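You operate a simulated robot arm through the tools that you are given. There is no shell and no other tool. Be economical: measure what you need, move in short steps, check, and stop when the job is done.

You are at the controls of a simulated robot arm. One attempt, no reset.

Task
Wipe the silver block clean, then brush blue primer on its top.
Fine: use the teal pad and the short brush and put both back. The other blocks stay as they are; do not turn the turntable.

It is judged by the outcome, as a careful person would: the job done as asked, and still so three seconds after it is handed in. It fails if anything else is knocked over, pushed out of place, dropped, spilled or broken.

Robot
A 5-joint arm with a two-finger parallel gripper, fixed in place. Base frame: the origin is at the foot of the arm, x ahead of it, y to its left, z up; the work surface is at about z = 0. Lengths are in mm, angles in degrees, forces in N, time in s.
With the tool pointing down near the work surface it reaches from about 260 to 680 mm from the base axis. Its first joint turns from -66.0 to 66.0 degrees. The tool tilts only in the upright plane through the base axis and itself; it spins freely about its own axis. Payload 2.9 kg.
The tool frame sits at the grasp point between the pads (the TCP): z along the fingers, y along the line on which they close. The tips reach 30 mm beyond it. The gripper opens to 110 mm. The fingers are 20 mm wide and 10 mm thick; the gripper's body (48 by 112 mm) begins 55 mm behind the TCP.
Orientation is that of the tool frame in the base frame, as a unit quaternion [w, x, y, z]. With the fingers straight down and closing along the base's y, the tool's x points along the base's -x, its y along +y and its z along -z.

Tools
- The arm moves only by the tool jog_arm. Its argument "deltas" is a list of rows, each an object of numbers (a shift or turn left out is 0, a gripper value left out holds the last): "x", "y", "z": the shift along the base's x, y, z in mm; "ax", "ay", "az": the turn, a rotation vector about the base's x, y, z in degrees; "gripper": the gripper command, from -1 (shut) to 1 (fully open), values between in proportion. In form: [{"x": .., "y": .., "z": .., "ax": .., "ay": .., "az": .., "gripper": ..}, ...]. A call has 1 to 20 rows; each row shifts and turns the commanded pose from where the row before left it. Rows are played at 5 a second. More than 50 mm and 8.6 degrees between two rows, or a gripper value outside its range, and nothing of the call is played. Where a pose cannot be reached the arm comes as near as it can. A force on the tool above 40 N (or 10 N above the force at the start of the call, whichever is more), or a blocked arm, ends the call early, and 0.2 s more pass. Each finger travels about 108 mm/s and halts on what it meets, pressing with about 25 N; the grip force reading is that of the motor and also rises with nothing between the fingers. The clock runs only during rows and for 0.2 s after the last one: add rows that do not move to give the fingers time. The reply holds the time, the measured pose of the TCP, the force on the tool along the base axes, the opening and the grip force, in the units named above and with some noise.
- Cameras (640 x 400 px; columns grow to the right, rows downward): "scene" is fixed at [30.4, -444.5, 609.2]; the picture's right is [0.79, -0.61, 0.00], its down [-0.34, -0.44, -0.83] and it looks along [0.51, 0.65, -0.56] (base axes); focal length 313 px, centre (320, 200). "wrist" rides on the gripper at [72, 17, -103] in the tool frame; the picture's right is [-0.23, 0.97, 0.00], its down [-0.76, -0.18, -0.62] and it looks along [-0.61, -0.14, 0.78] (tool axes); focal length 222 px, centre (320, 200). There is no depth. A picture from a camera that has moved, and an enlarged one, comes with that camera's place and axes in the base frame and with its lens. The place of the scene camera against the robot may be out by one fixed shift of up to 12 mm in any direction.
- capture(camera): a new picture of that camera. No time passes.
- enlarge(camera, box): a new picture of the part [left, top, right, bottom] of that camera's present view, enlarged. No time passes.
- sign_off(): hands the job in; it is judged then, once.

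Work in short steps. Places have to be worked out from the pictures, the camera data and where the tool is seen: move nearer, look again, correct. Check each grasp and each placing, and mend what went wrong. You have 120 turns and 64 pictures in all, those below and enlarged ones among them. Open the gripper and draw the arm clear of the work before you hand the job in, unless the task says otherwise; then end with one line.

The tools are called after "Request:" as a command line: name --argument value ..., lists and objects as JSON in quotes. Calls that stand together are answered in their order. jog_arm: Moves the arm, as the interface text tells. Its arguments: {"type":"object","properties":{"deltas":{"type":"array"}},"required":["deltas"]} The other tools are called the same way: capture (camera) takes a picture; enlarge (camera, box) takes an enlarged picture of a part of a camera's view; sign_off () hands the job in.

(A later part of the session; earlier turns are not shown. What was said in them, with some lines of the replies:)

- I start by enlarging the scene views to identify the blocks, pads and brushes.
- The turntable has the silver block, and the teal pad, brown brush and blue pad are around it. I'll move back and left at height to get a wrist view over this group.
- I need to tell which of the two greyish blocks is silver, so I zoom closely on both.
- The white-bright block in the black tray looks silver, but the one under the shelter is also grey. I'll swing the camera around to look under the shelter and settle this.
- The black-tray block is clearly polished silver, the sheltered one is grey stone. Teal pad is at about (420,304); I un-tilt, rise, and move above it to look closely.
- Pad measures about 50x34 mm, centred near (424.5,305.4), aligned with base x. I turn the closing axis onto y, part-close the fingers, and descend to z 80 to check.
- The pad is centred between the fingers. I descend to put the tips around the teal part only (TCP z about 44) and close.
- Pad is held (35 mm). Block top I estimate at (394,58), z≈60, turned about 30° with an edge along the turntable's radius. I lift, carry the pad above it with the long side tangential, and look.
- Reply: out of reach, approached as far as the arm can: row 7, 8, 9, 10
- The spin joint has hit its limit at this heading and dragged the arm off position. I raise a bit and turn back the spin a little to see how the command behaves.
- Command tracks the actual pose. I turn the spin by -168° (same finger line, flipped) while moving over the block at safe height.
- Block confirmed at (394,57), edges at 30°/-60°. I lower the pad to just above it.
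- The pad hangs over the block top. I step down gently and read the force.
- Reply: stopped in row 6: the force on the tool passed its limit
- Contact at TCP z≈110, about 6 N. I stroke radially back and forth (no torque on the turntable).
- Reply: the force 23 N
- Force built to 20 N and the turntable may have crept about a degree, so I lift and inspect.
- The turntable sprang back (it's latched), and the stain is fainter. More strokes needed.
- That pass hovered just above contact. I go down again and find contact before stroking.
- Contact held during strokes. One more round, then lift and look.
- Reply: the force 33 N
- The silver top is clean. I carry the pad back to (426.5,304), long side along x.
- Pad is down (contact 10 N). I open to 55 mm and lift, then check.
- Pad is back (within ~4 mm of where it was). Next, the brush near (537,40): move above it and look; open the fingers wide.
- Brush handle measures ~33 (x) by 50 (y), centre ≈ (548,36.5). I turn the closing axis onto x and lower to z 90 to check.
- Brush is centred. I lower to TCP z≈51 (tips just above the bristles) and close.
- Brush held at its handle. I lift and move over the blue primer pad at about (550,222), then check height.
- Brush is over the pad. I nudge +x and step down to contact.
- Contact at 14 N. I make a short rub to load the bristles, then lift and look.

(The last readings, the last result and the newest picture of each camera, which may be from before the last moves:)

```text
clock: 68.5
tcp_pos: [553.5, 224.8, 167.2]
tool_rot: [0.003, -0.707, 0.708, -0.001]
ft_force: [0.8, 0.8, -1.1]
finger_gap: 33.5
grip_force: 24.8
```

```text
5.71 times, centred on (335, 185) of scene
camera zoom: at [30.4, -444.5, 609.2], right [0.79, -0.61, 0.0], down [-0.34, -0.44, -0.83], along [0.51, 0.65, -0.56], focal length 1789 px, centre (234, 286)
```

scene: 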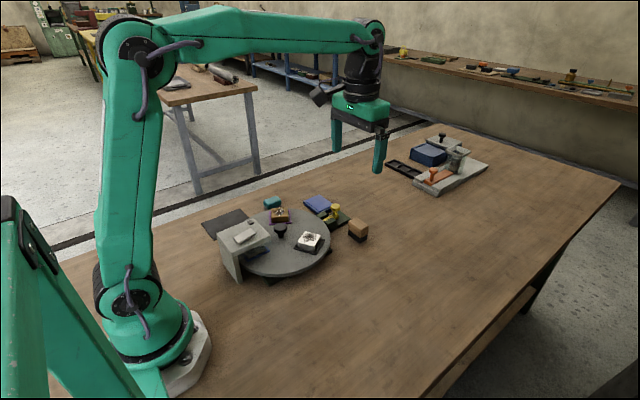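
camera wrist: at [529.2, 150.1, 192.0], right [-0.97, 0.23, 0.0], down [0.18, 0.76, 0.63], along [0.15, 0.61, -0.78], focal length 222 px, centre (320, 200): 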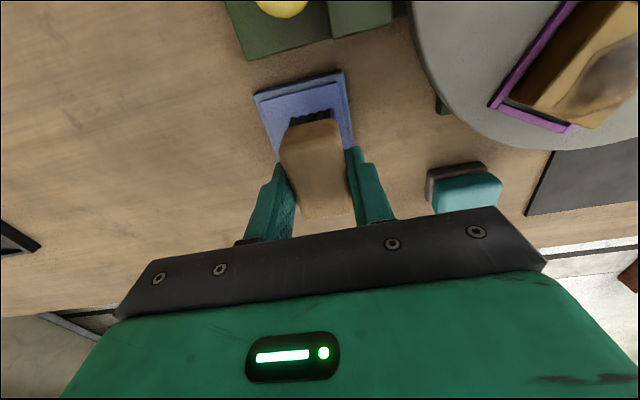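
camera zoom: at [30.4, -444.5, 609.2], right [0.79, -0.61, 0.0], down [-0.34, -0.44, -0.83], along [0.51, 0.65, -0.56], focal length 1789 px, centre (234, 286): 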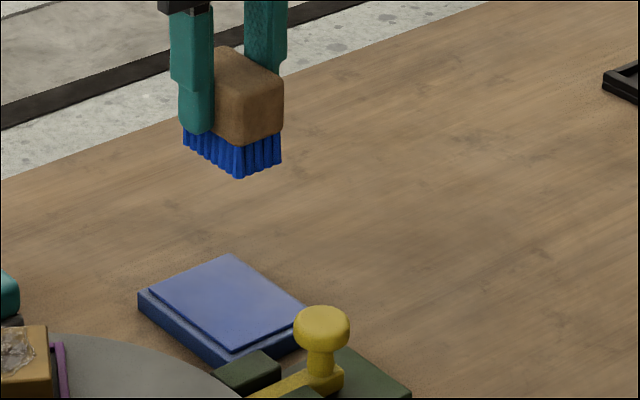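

Bristles are loaded blue. I carry the brush over the silver block, turning it so its long side is tangential.

Request:
jog_arm --deltas '[{"x": -20, "y": -21, "az": -7.6}, {"x": -20, "y": -21, "az": -7.6}, {"x": -20, "y": -21, "az": -7.6}, {"x": -20, "y": -21, "az": -7.6}, {"x": -20, "y": -21, "az": -7.6}, {"x": -20, "y": -21, "az": -7.6}, {"x": -20, "y": -21, "az": -7.5}, {"x": -19.5, "y": -20.8, "az": -7.4}, {}, {"z": -30}, {"z": -13}, {}, {}]'

Request:
enlarge --camera "scene" --box '[270, 200, 360, 270]'

Request:
enlarge --camera "wrist" --box '[250, 60, 390, 170]'

```text
clock: 71.2
tcp_pos: [394.8, 55.3, 121.9]
tool_rot: [0.004, -0.254, 0.967, 0.0]
ft_force: [0.6, 0.1, -1.1]
finger_gap: 33.6
grip_force: 24.4
```

```text
5.71 times, centred on (315, 235) of scene
camera zoom: at [30.4, -444.5, 609.2], right [0.79, -0.61, 0.0], down [-0.34, -0.44, -0.83], along [0.51, 0.65, -0.56], focal length 1789 px, centre (349, 0)
```

zoom: 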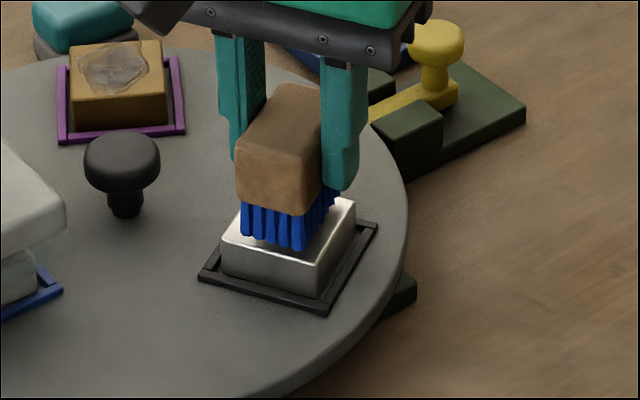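

```text
3.64 times, centred on (320, 115) of wrist
camera zoom: at [322.9, 33.3, 225.4], right [-0.28, 0.96, 0.0], down [0.75, 0.22, 0.63], along [0.6, 0.18, -0.78], focal length 808 px, centre (320, 509)
```

zoom: 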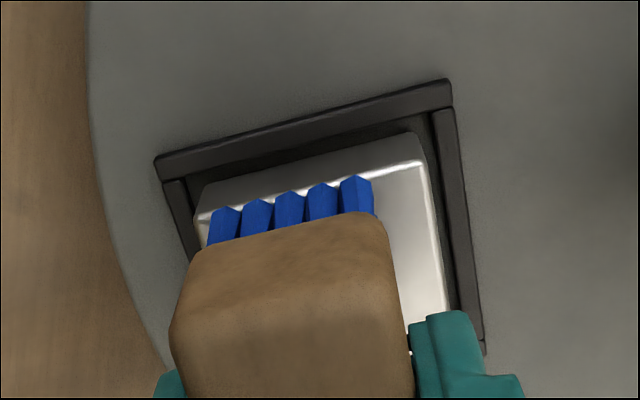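

Brush hovers just above the block. I step down to contact.

Request:
jog_arm --deltas '[{"x": -1, "y": 1.5, "z": -2}, {"z": -2}, {"z": -1}, {"z": -1}, {}, {}]'

```text
clock: 72.7
tcp_pos: [393.9, 55.4, 118.2]
tool_rot: [0.003, -0.253, 0.967, -0.001]
ft_force: [0.9, 0.3, -1.0]
finger_gap: 33.7
grip_force: 25.2
```

Request:
jog_arm --deltas '[{"y": 1, "z": -1}, {"z": -1}, {"z": -0.7}, {}, {}]'

```text
clock: 73.8
tcp_pos: [393.5, 55.7, 115.7]
tool_rot: [0.004, -0.253, 0.967, -0.001]
ft_force: [-0.1, 1.6, 0.6]
finger_gap: 33.2
grip_force: 24.7
```

Request:
jog_arm --deltas '[{"z": -0.7, "y": 0.7}, {"z": -0.5}, {}, {}]'

```text
clock: 74.8
tcp_pos: [393.5, 56.9, 114.9]
tool_rot: [0.005, -0.253, 0.967, 0.0]
ft_force: [-0.8, 0.4, 13.3]
finger_gap: 33.6
grip_force: 25.1
```

Contact at 13 N. I brush radially with short strokes.

Request:
jog_arm --deltas '[{"x": 3, "y": -5.2}, {"x": 3, "y": -5.2}, {"x": -3, "y": 5.2}, {"x": -3, "y": 5.2}, {"x": -3, "y": 5.2}, {"x": -3, "y": 5.2}, {"x": 3, "y": -5.2}, {"x": 3, "y": -5.2}, {"x": 3, "y": -5.2}, {"x": 3, "y": -5.2}, {"x": -3, "y": 5.2}, {"x": -3, "y": 5.2}, {"x": -3, "y": 5.2}, {"x": -3, "y": 5.2}, {"x": 3, "y": -5.2}, {"x": 3, "y": -5.2}]'

Request:
jog_arm --deltas '[{"z": 3}, {"z": 30}, {"z": 40}, {}, {}]'

Request:
enlarge --camera "scene" --box '[270, 200, 360, 270]'

Request:
enlarge --camera "wrist" --box '[250, 50, 390, 160]'

```text
clock: 78.2
tcp_pos: [394.0, 57.3, 114.1]
tool_rot: [0.002, -0.254, 0.967, -0.001]
ft_force: [-2.5, 2.8, 4.3]
finger_gap: 33.4
grip_force: 25.1
```

```text
clock: 79.5
tcp_pos: [396.2, 57.7, 186.9]
tool_rot: [0.004, -0.254, 0.967, 0.0]
ft_force: [-0.9, 0.4, -0.1]
finger_gap: 33.6
grip_force: 25.4
```

```text
5.71 times, centred on (315, 235) of scene
camera zoom: at [30.4, -444.5, 609.2], right [0.79, -0.61, 0.0], down [-0.34, -0.44, -0.83], along [0.51, 0.65, -0.56], focal length 1789 px, centre (349, 0)
```

zoom: 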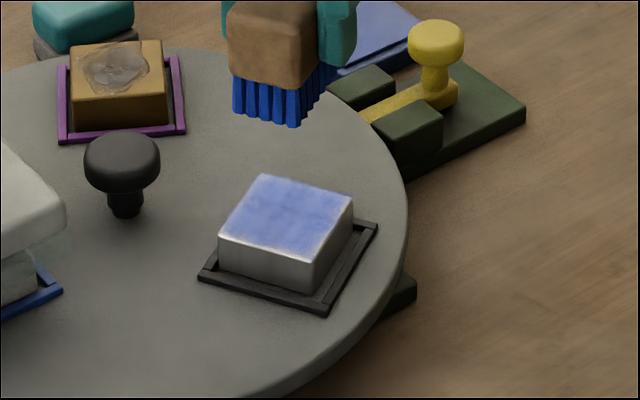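

```text
3.64 times, centred on (320, 105) of wrist
camera zoom: at [323.5, 36.1, 291.2], right [-0.28, 0.96, 0.0], down [0.75, 0.22, 0.63], along [0.6, 0.18, -0.78], focal length 808 px, centre (320, 546)
```

zoom: 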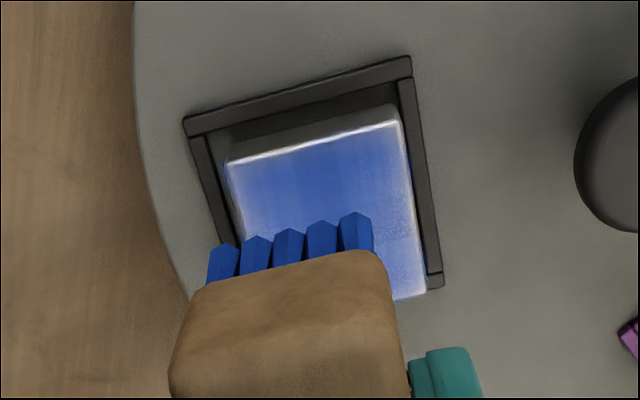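

Primer is on but thin, especially at the inner edge. I go back down and add more strokes, reaching further inward.

Request:
jog_arm --deltas '[{"z": -40, "x": -2}, {"z": -27}, {"z": -2.5}, {"z": -1}, {"z": -1}, {}, {}]'

```text
clock: 81.0
tcp_pos: [392.7, 56.1, 115.4]
tool_rot: [0.004, -0.254, 0.967, -0.001]
ft_force: [0.5, -0.6, -0.8]
finger_gap: 33.6
grip_force: 24.7
```

Request:
jog_arm --deltas '[{"z": -0.8, "x": 0.5}, {"z": -0.5}, {}, {}]'

```text
clock: 82.0
tcp_pos: [392.6, 56.2, 114.3]
tool_rot: [0.004, -0.254, 0.967, -0.001]
ft_force: [-0.2, -0.7, -0.6]
finger_gap: 33.3
grip_force: 25.5
```

Request:
jog_arm --deltas '[{"z": -0.6, "x": 0.5}, {"z": -0.4}, {}, {}]'

```text
clock: 83.0
tcp_pos: [392.7, 56.5, 113.6]
tool_rot: [0.006, -0.253, 0.967, 0.0]
ft_force: [-5.7, 5.7, 22.7]
finger_gap: 33.3
grip_force: 25.0
```

Request:
jog_arm --deltas '[{"x": -3, "y": 5.2, "z": 0.3}, {"x": -3, "y": 5.2}, {"x": -3, "y": 5.2}, {"x": 3, "y": -5.2}, {"x": 3, "y": -5.2}, {"x": 3, "y": -5.2}, {"x": 3, "y": -5.2}, {"x": 3, "y": -5.2}, {"x": -3, "y": 5.2}, {"x": -3, "y": 5.2}, {"x": -3, "y": 5.2}, {"x": -3, "y": 5.2}, {"x": -3, "y": 5.2}, {"x": 3, "y": -5.2}, {"x": 3, "y": -5.2}, {"x": 3, "y": -5.2}, {"x": 3, "y": -5.2}, {"x": 3, "y": -5.2}, {"x": -3, "y": 5.2}, {"x": -3, "y": 5.2}]'

Request:
jog_arm --deltas '[{"z": 3}, {"z": 30}, {"z": 40}, {}, {}]'

Request:
enlarge --camera "scene" --box '[270, 200, 360, 270]'

Request:
enlarge --camera "wrist" --box '[250, 50, 390, 160]'

```text
clock: 87.2
tcp_pos: [394.6, 56.6, 113.0]
tool_rot: [0.006, -0.253, 0.967, 0.0]
ft_force: [3.0, -11.6, 16.3]
finger_gap: 33.4
grip_force: 25.0
```

```text
clock: 88.5
tcp_pos: [394.3, 57.0, 187.2]
tool_rot: [0.004, -0.254, 0.967, -0.001]
ft_force: [-0.5, 0.0, -0.3]
finger_gap: 33.8
grip_force: 25.3
```

```text
5.71 times, centred on (315, 235) of scene
camera zoom: at [30.4, -444.5, 609.2], right [0.79, -0.61, 0.0], down [-0.34, -0.44, -0.83], along [0.51, 0.65, -0.56], focal length 1789 px, centre (349, 0)
```

zoom: 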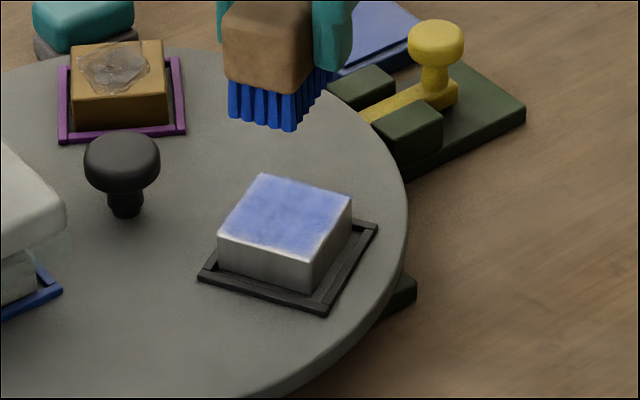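

```text
3.64 times, centred on (320, 105) of wrist
camera zoom: at [321.1, 36.3, 289.4], right [-0.28, 0.96, 0.0], down [0.75, 0.22, 0.63], along [0.6, 0.18, -0.78], focal length 808 px, centre (320, 546)
```

zoom: 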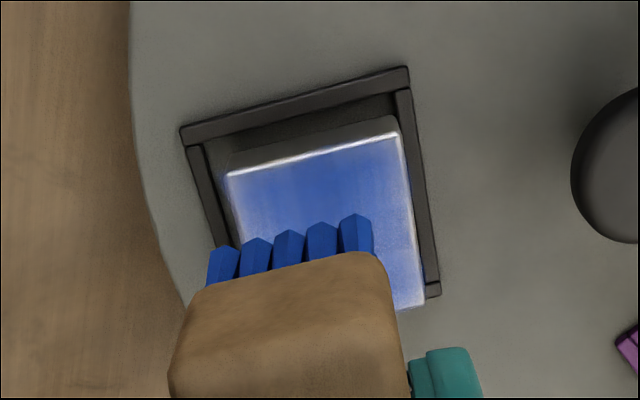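

The coat looks fuller. I zoom in for detail before deciding on more.

Request:
enlarge --camera "scene" --box '[298, 226, 338, 256]'

```text
13.33 times, centred on (318, 241) of scene
camera zoom: at [30.4, -444.5, 609.2], right [0.79, -0.61, 0.0], down [-0.34, -0.44, -0.83], along [0.51, 0.65, -0.56], focal length 4174 px, centre (347, -347)
```

zoom: 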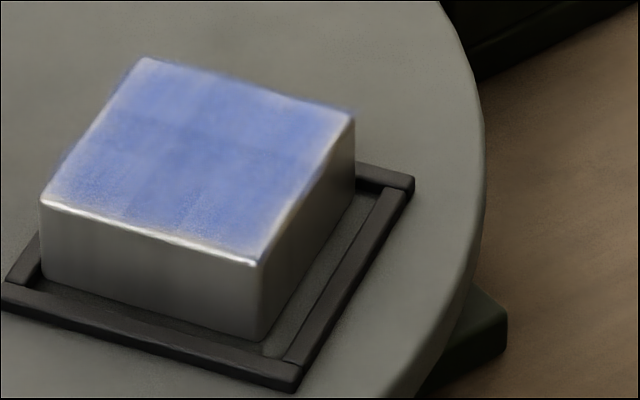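

Edges are slightly thin. I'll do one more pass with wider strokes and small tangential offsets.

Request:
jog_arm --deltas '[{"z": -40}, {"z": -30}, {"z": -2.5}, {"z": -0.7}, {"z": -0.5}, {}, {}]'

```text
clock: 90.0
tcp_pos: [394.7, 56.1, 113.6]
tool_rot: [0.006, -0.253, 0.967, 0.0]
ft_force: [2.5, -5.8, 20.9]
finger_gap: 33.1
grip_force: 25.3
```

Request:
jog_arm --deltas '[{"x": 2.6, "y": 1.5, "z": 0.1}, {"x": 3, "y": -5.2}, {"x": 3, "y": -5.2}, {"x": 2, "y": -3.5}, {"x": -3, "y": 5.2}, {"x": -3, "y": 5.2}, {"x": -3, "y": 5.2}, {"x": -3, "y": 5.2}, {"x": -3, "y": 5.2}, {"x": -2, "y": 3.5}, {"x": -2.6, "y": -1.5}, {"x": -2.6, "y": -1.5}, {"x": 3, "y": -5.2}, {"x": 3, "y": -5.2}, {"x": 3, "y": -5.2}, {"x": 3, "y": -5.2}, {"x": 3, "y": -5.2}, {"x": 2, "y": -3.5}, {"x": -3, "y": 5.2}, {"x": -3, "y": 5.2}]'

Request:
jog_arm --deltas '[{"x": -3, "y": 5.2}, {"x": -3, "y": 5.2}, {"x": -3, "y": 5.2}, {"x": 2, "y": -3.5}, {"x": 2.6, "y": 1.5}, {"x": 3, "y": -5.2}, {"x": 3, "y": -5.2}, {"x": 3, "y": -5.2}, {"x": 3, "y": -5.2}, {"z": 3}, {"z": 30}, {"z": 40}, {}]'

Request:
enlarge --camera "scene" --box '[298, 226, 338, 256]'

```text
clock: 94.2
tcp_pos: [391.3, 53.3, 112.5]
tool_rot: [0.003, -0.254, 0.967, -0.002]
ft_force: [-0.7, 0.0, -0.3]
finger_gap: 33.6
grip_force: 24.7
```

```text
clock: 97.0
tcp_pos: [398.5, 47.0, 186.5]
tool_rot: [0.004, -0.253, 0.967, -0.001]
ft_force: [1.2, -0.5, -0.4]
finger_gap: 33.6
grip_force: 25.0
```

```text
13.33 times, centred on (318, 241) of scene
camera zoom: at [30.4, -444.5, 609.2], right [0.79, -0.61, 0.0], down [-0.34, -0.44, -0.83], along [0.51, 0.65, -0.56], focal length 4174 px, centre (347, -347)
```

zoom: 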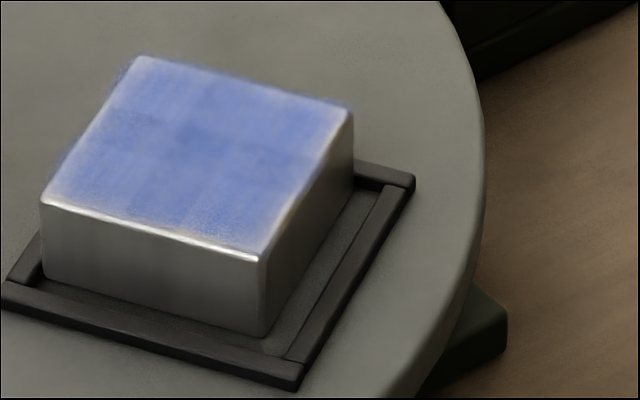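

Top is covered in blue. Now I return the brush to (547.5,36), turned back to its original heading.

Request:
jog_arm --deltas '[{"x": 18.6, "y": -1.4, "az": 7.6}, {"x": 18.6, "y": -1.4, "az": 7.6}, {"x": 18.6, "y": -1.4, "az": 7.6}, {"x": 18.6, "y": -1.4, "az": 7.6}, {"x": 18.6, "y": -1.4, "az": 7.6}, {"x": 18.6, "y": -1.4, "az": 7.6}, {"x": 18.6, "y": -1.4, "az": 7.5}, {"x": 18.8, "y": -1.3, "az": 7.4}, {}, {"z": -45}, {"z": -45}, {"z": -35}, {}, {}]'

Request:
enlarge --camera "scene" --box '[320, 190, 400, 250]'

```text
clock: 100.0
tcp_pos: [549.4, 35.5, 62.5]
tool_rot: [-0.001, 0.707, -0.707, 0.001]
ft_force: [0.6, 0.2, -0.8]
finger_gap: 33.6
grip_force: 25.3
```

```text
6.67 times, centred on (360, 220) of scene
camera zoom: at [30.4, -444.5, 609.2], right [0.79, -0.61, 0.0], down [-0.34, -0.44, -0.83], along [0.51, 0.65, -0.56], focal length 2087 px, centre (53, 67)
```

zoom: 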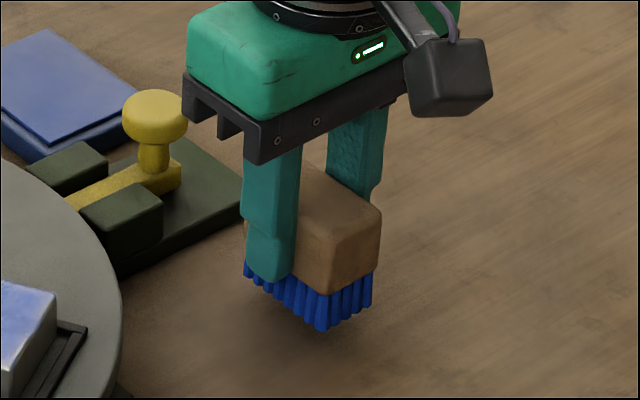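

Request:
jog_arm --deltas '[{"z": -6, "x": -1}, {"z": -3}, {"z": -1.5}, {"z": -0.7}, {}, {}]'

```text
clock: 101.5
tcp_pos: [548.0, 34.4, 48.4]
tool_rot: [0.001, -0.707, 0.707, 0.0]
ft_force: [-0.3, -0.5, -0.1]
finger_gap: 33.7
grip_force: 24.6
```

Request:
jog_arm --deltas '[{"z": -0.6, "y": 1}, {"z": -0.6}, {}, {}]'

```text
clock: 102.5
tcp_pos: [548.5, 35.2, 48.3]
tool_rot: [0.0, -0.706, 0.708, -0.001]
ft_force: [-3.9, -1.4, 10.0]
finger_gap: 33.3
grip_force: 24.7
```

Brush is standing on the table (10 N). I release and lift.

Request:
jog_arm --deltas '[{"gripper": -0.2}, {"gripper": 0.0}, {}, {"z": 20}, {"z": 40}, {"z": 45}, {"z": 45}, {"z": 45}, {"x": -20}, {}]'

Request:
enlarge --camera "scene" --box '[200, 175, 400, 300]'

Request:
capture --camera "scene"

```text
clock: 104.7
tcp_pos: [528.2, 35.0, 244.8]
tool_rot: [0.002, -0.706, 0.708, -0.001]
ft_force: [0.3, 0.2, 0.5]
finger_gap: 55.2
grip_force: 0.1
```

```text
3.20 times, centred on (300, 238) of scene
camera zoom: at [30.4, -444.5, 609.2], right [0.79, -0.61, 0.0], down [-0.34, -0.44, -0.83], along [0.51, 0.65, -0.56], focal length 1002 px, centre (384, 80)
```

zoom: 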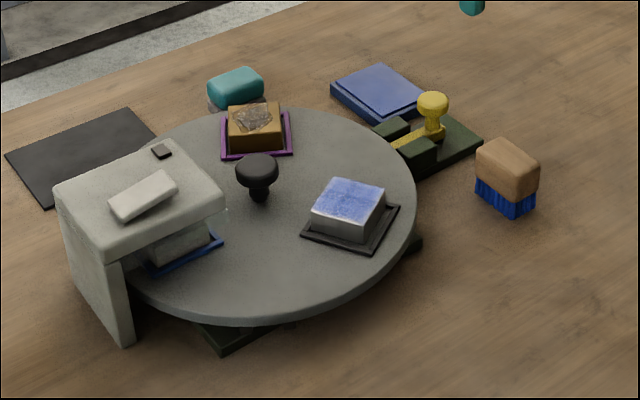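

```text
13 pictures are left
```

scene: 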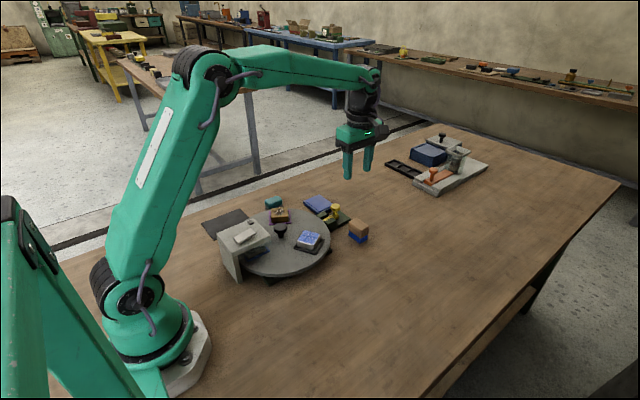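

Everything is in place. One last unobstructed wrist look at the block top for coverage, with the gripper opened.

Request:
jog_arm --deltas '[{"x": -40, "gripper": 1}, {"x": -40}, {"x": -40}, {"y": 10}, {}]'

Request:
enlarge --camera "wrist" --box '[250, 50, 390, 160]'

```text
clock: 105.8
tcp_pos: [409.3, 45.3, 244.6]
tool_rot: [0.001, -0.706, 0.708, -0.001]
ft_force: [0.2, 0.6, -0.9]
finger_gap: 110.1
grip_force: 0.0
```

```text
3.64 times, centred on (320, 105) of wrist
camera zoom: at [391.3, -26.9, 347.7], right [-0.97, 0.23, 0.0], down [0.18, 0.76, 0.62], along [0.15, 0.61, -0.78], focal length 808 px, centre (320, 546)
```

zoom: 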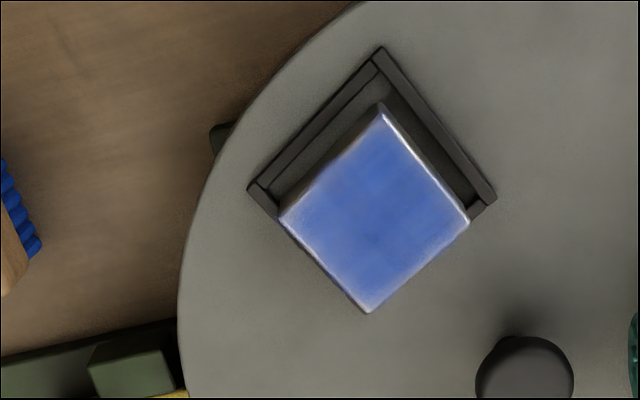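

The silver top is fully coated, nothing else is disturbed, and the arm is open and clear, so I hand the job in.

Request:
sign_off

```text
The job is handed in.
```

I wiped the silver block clean and brushed blue primer over its whole top. The teal pad is back about 4 mm from where it was, and the short brush is back in its place. I saw no change in the other blocks or the turntable, which flexed about a degree during wiping and then sprang back.
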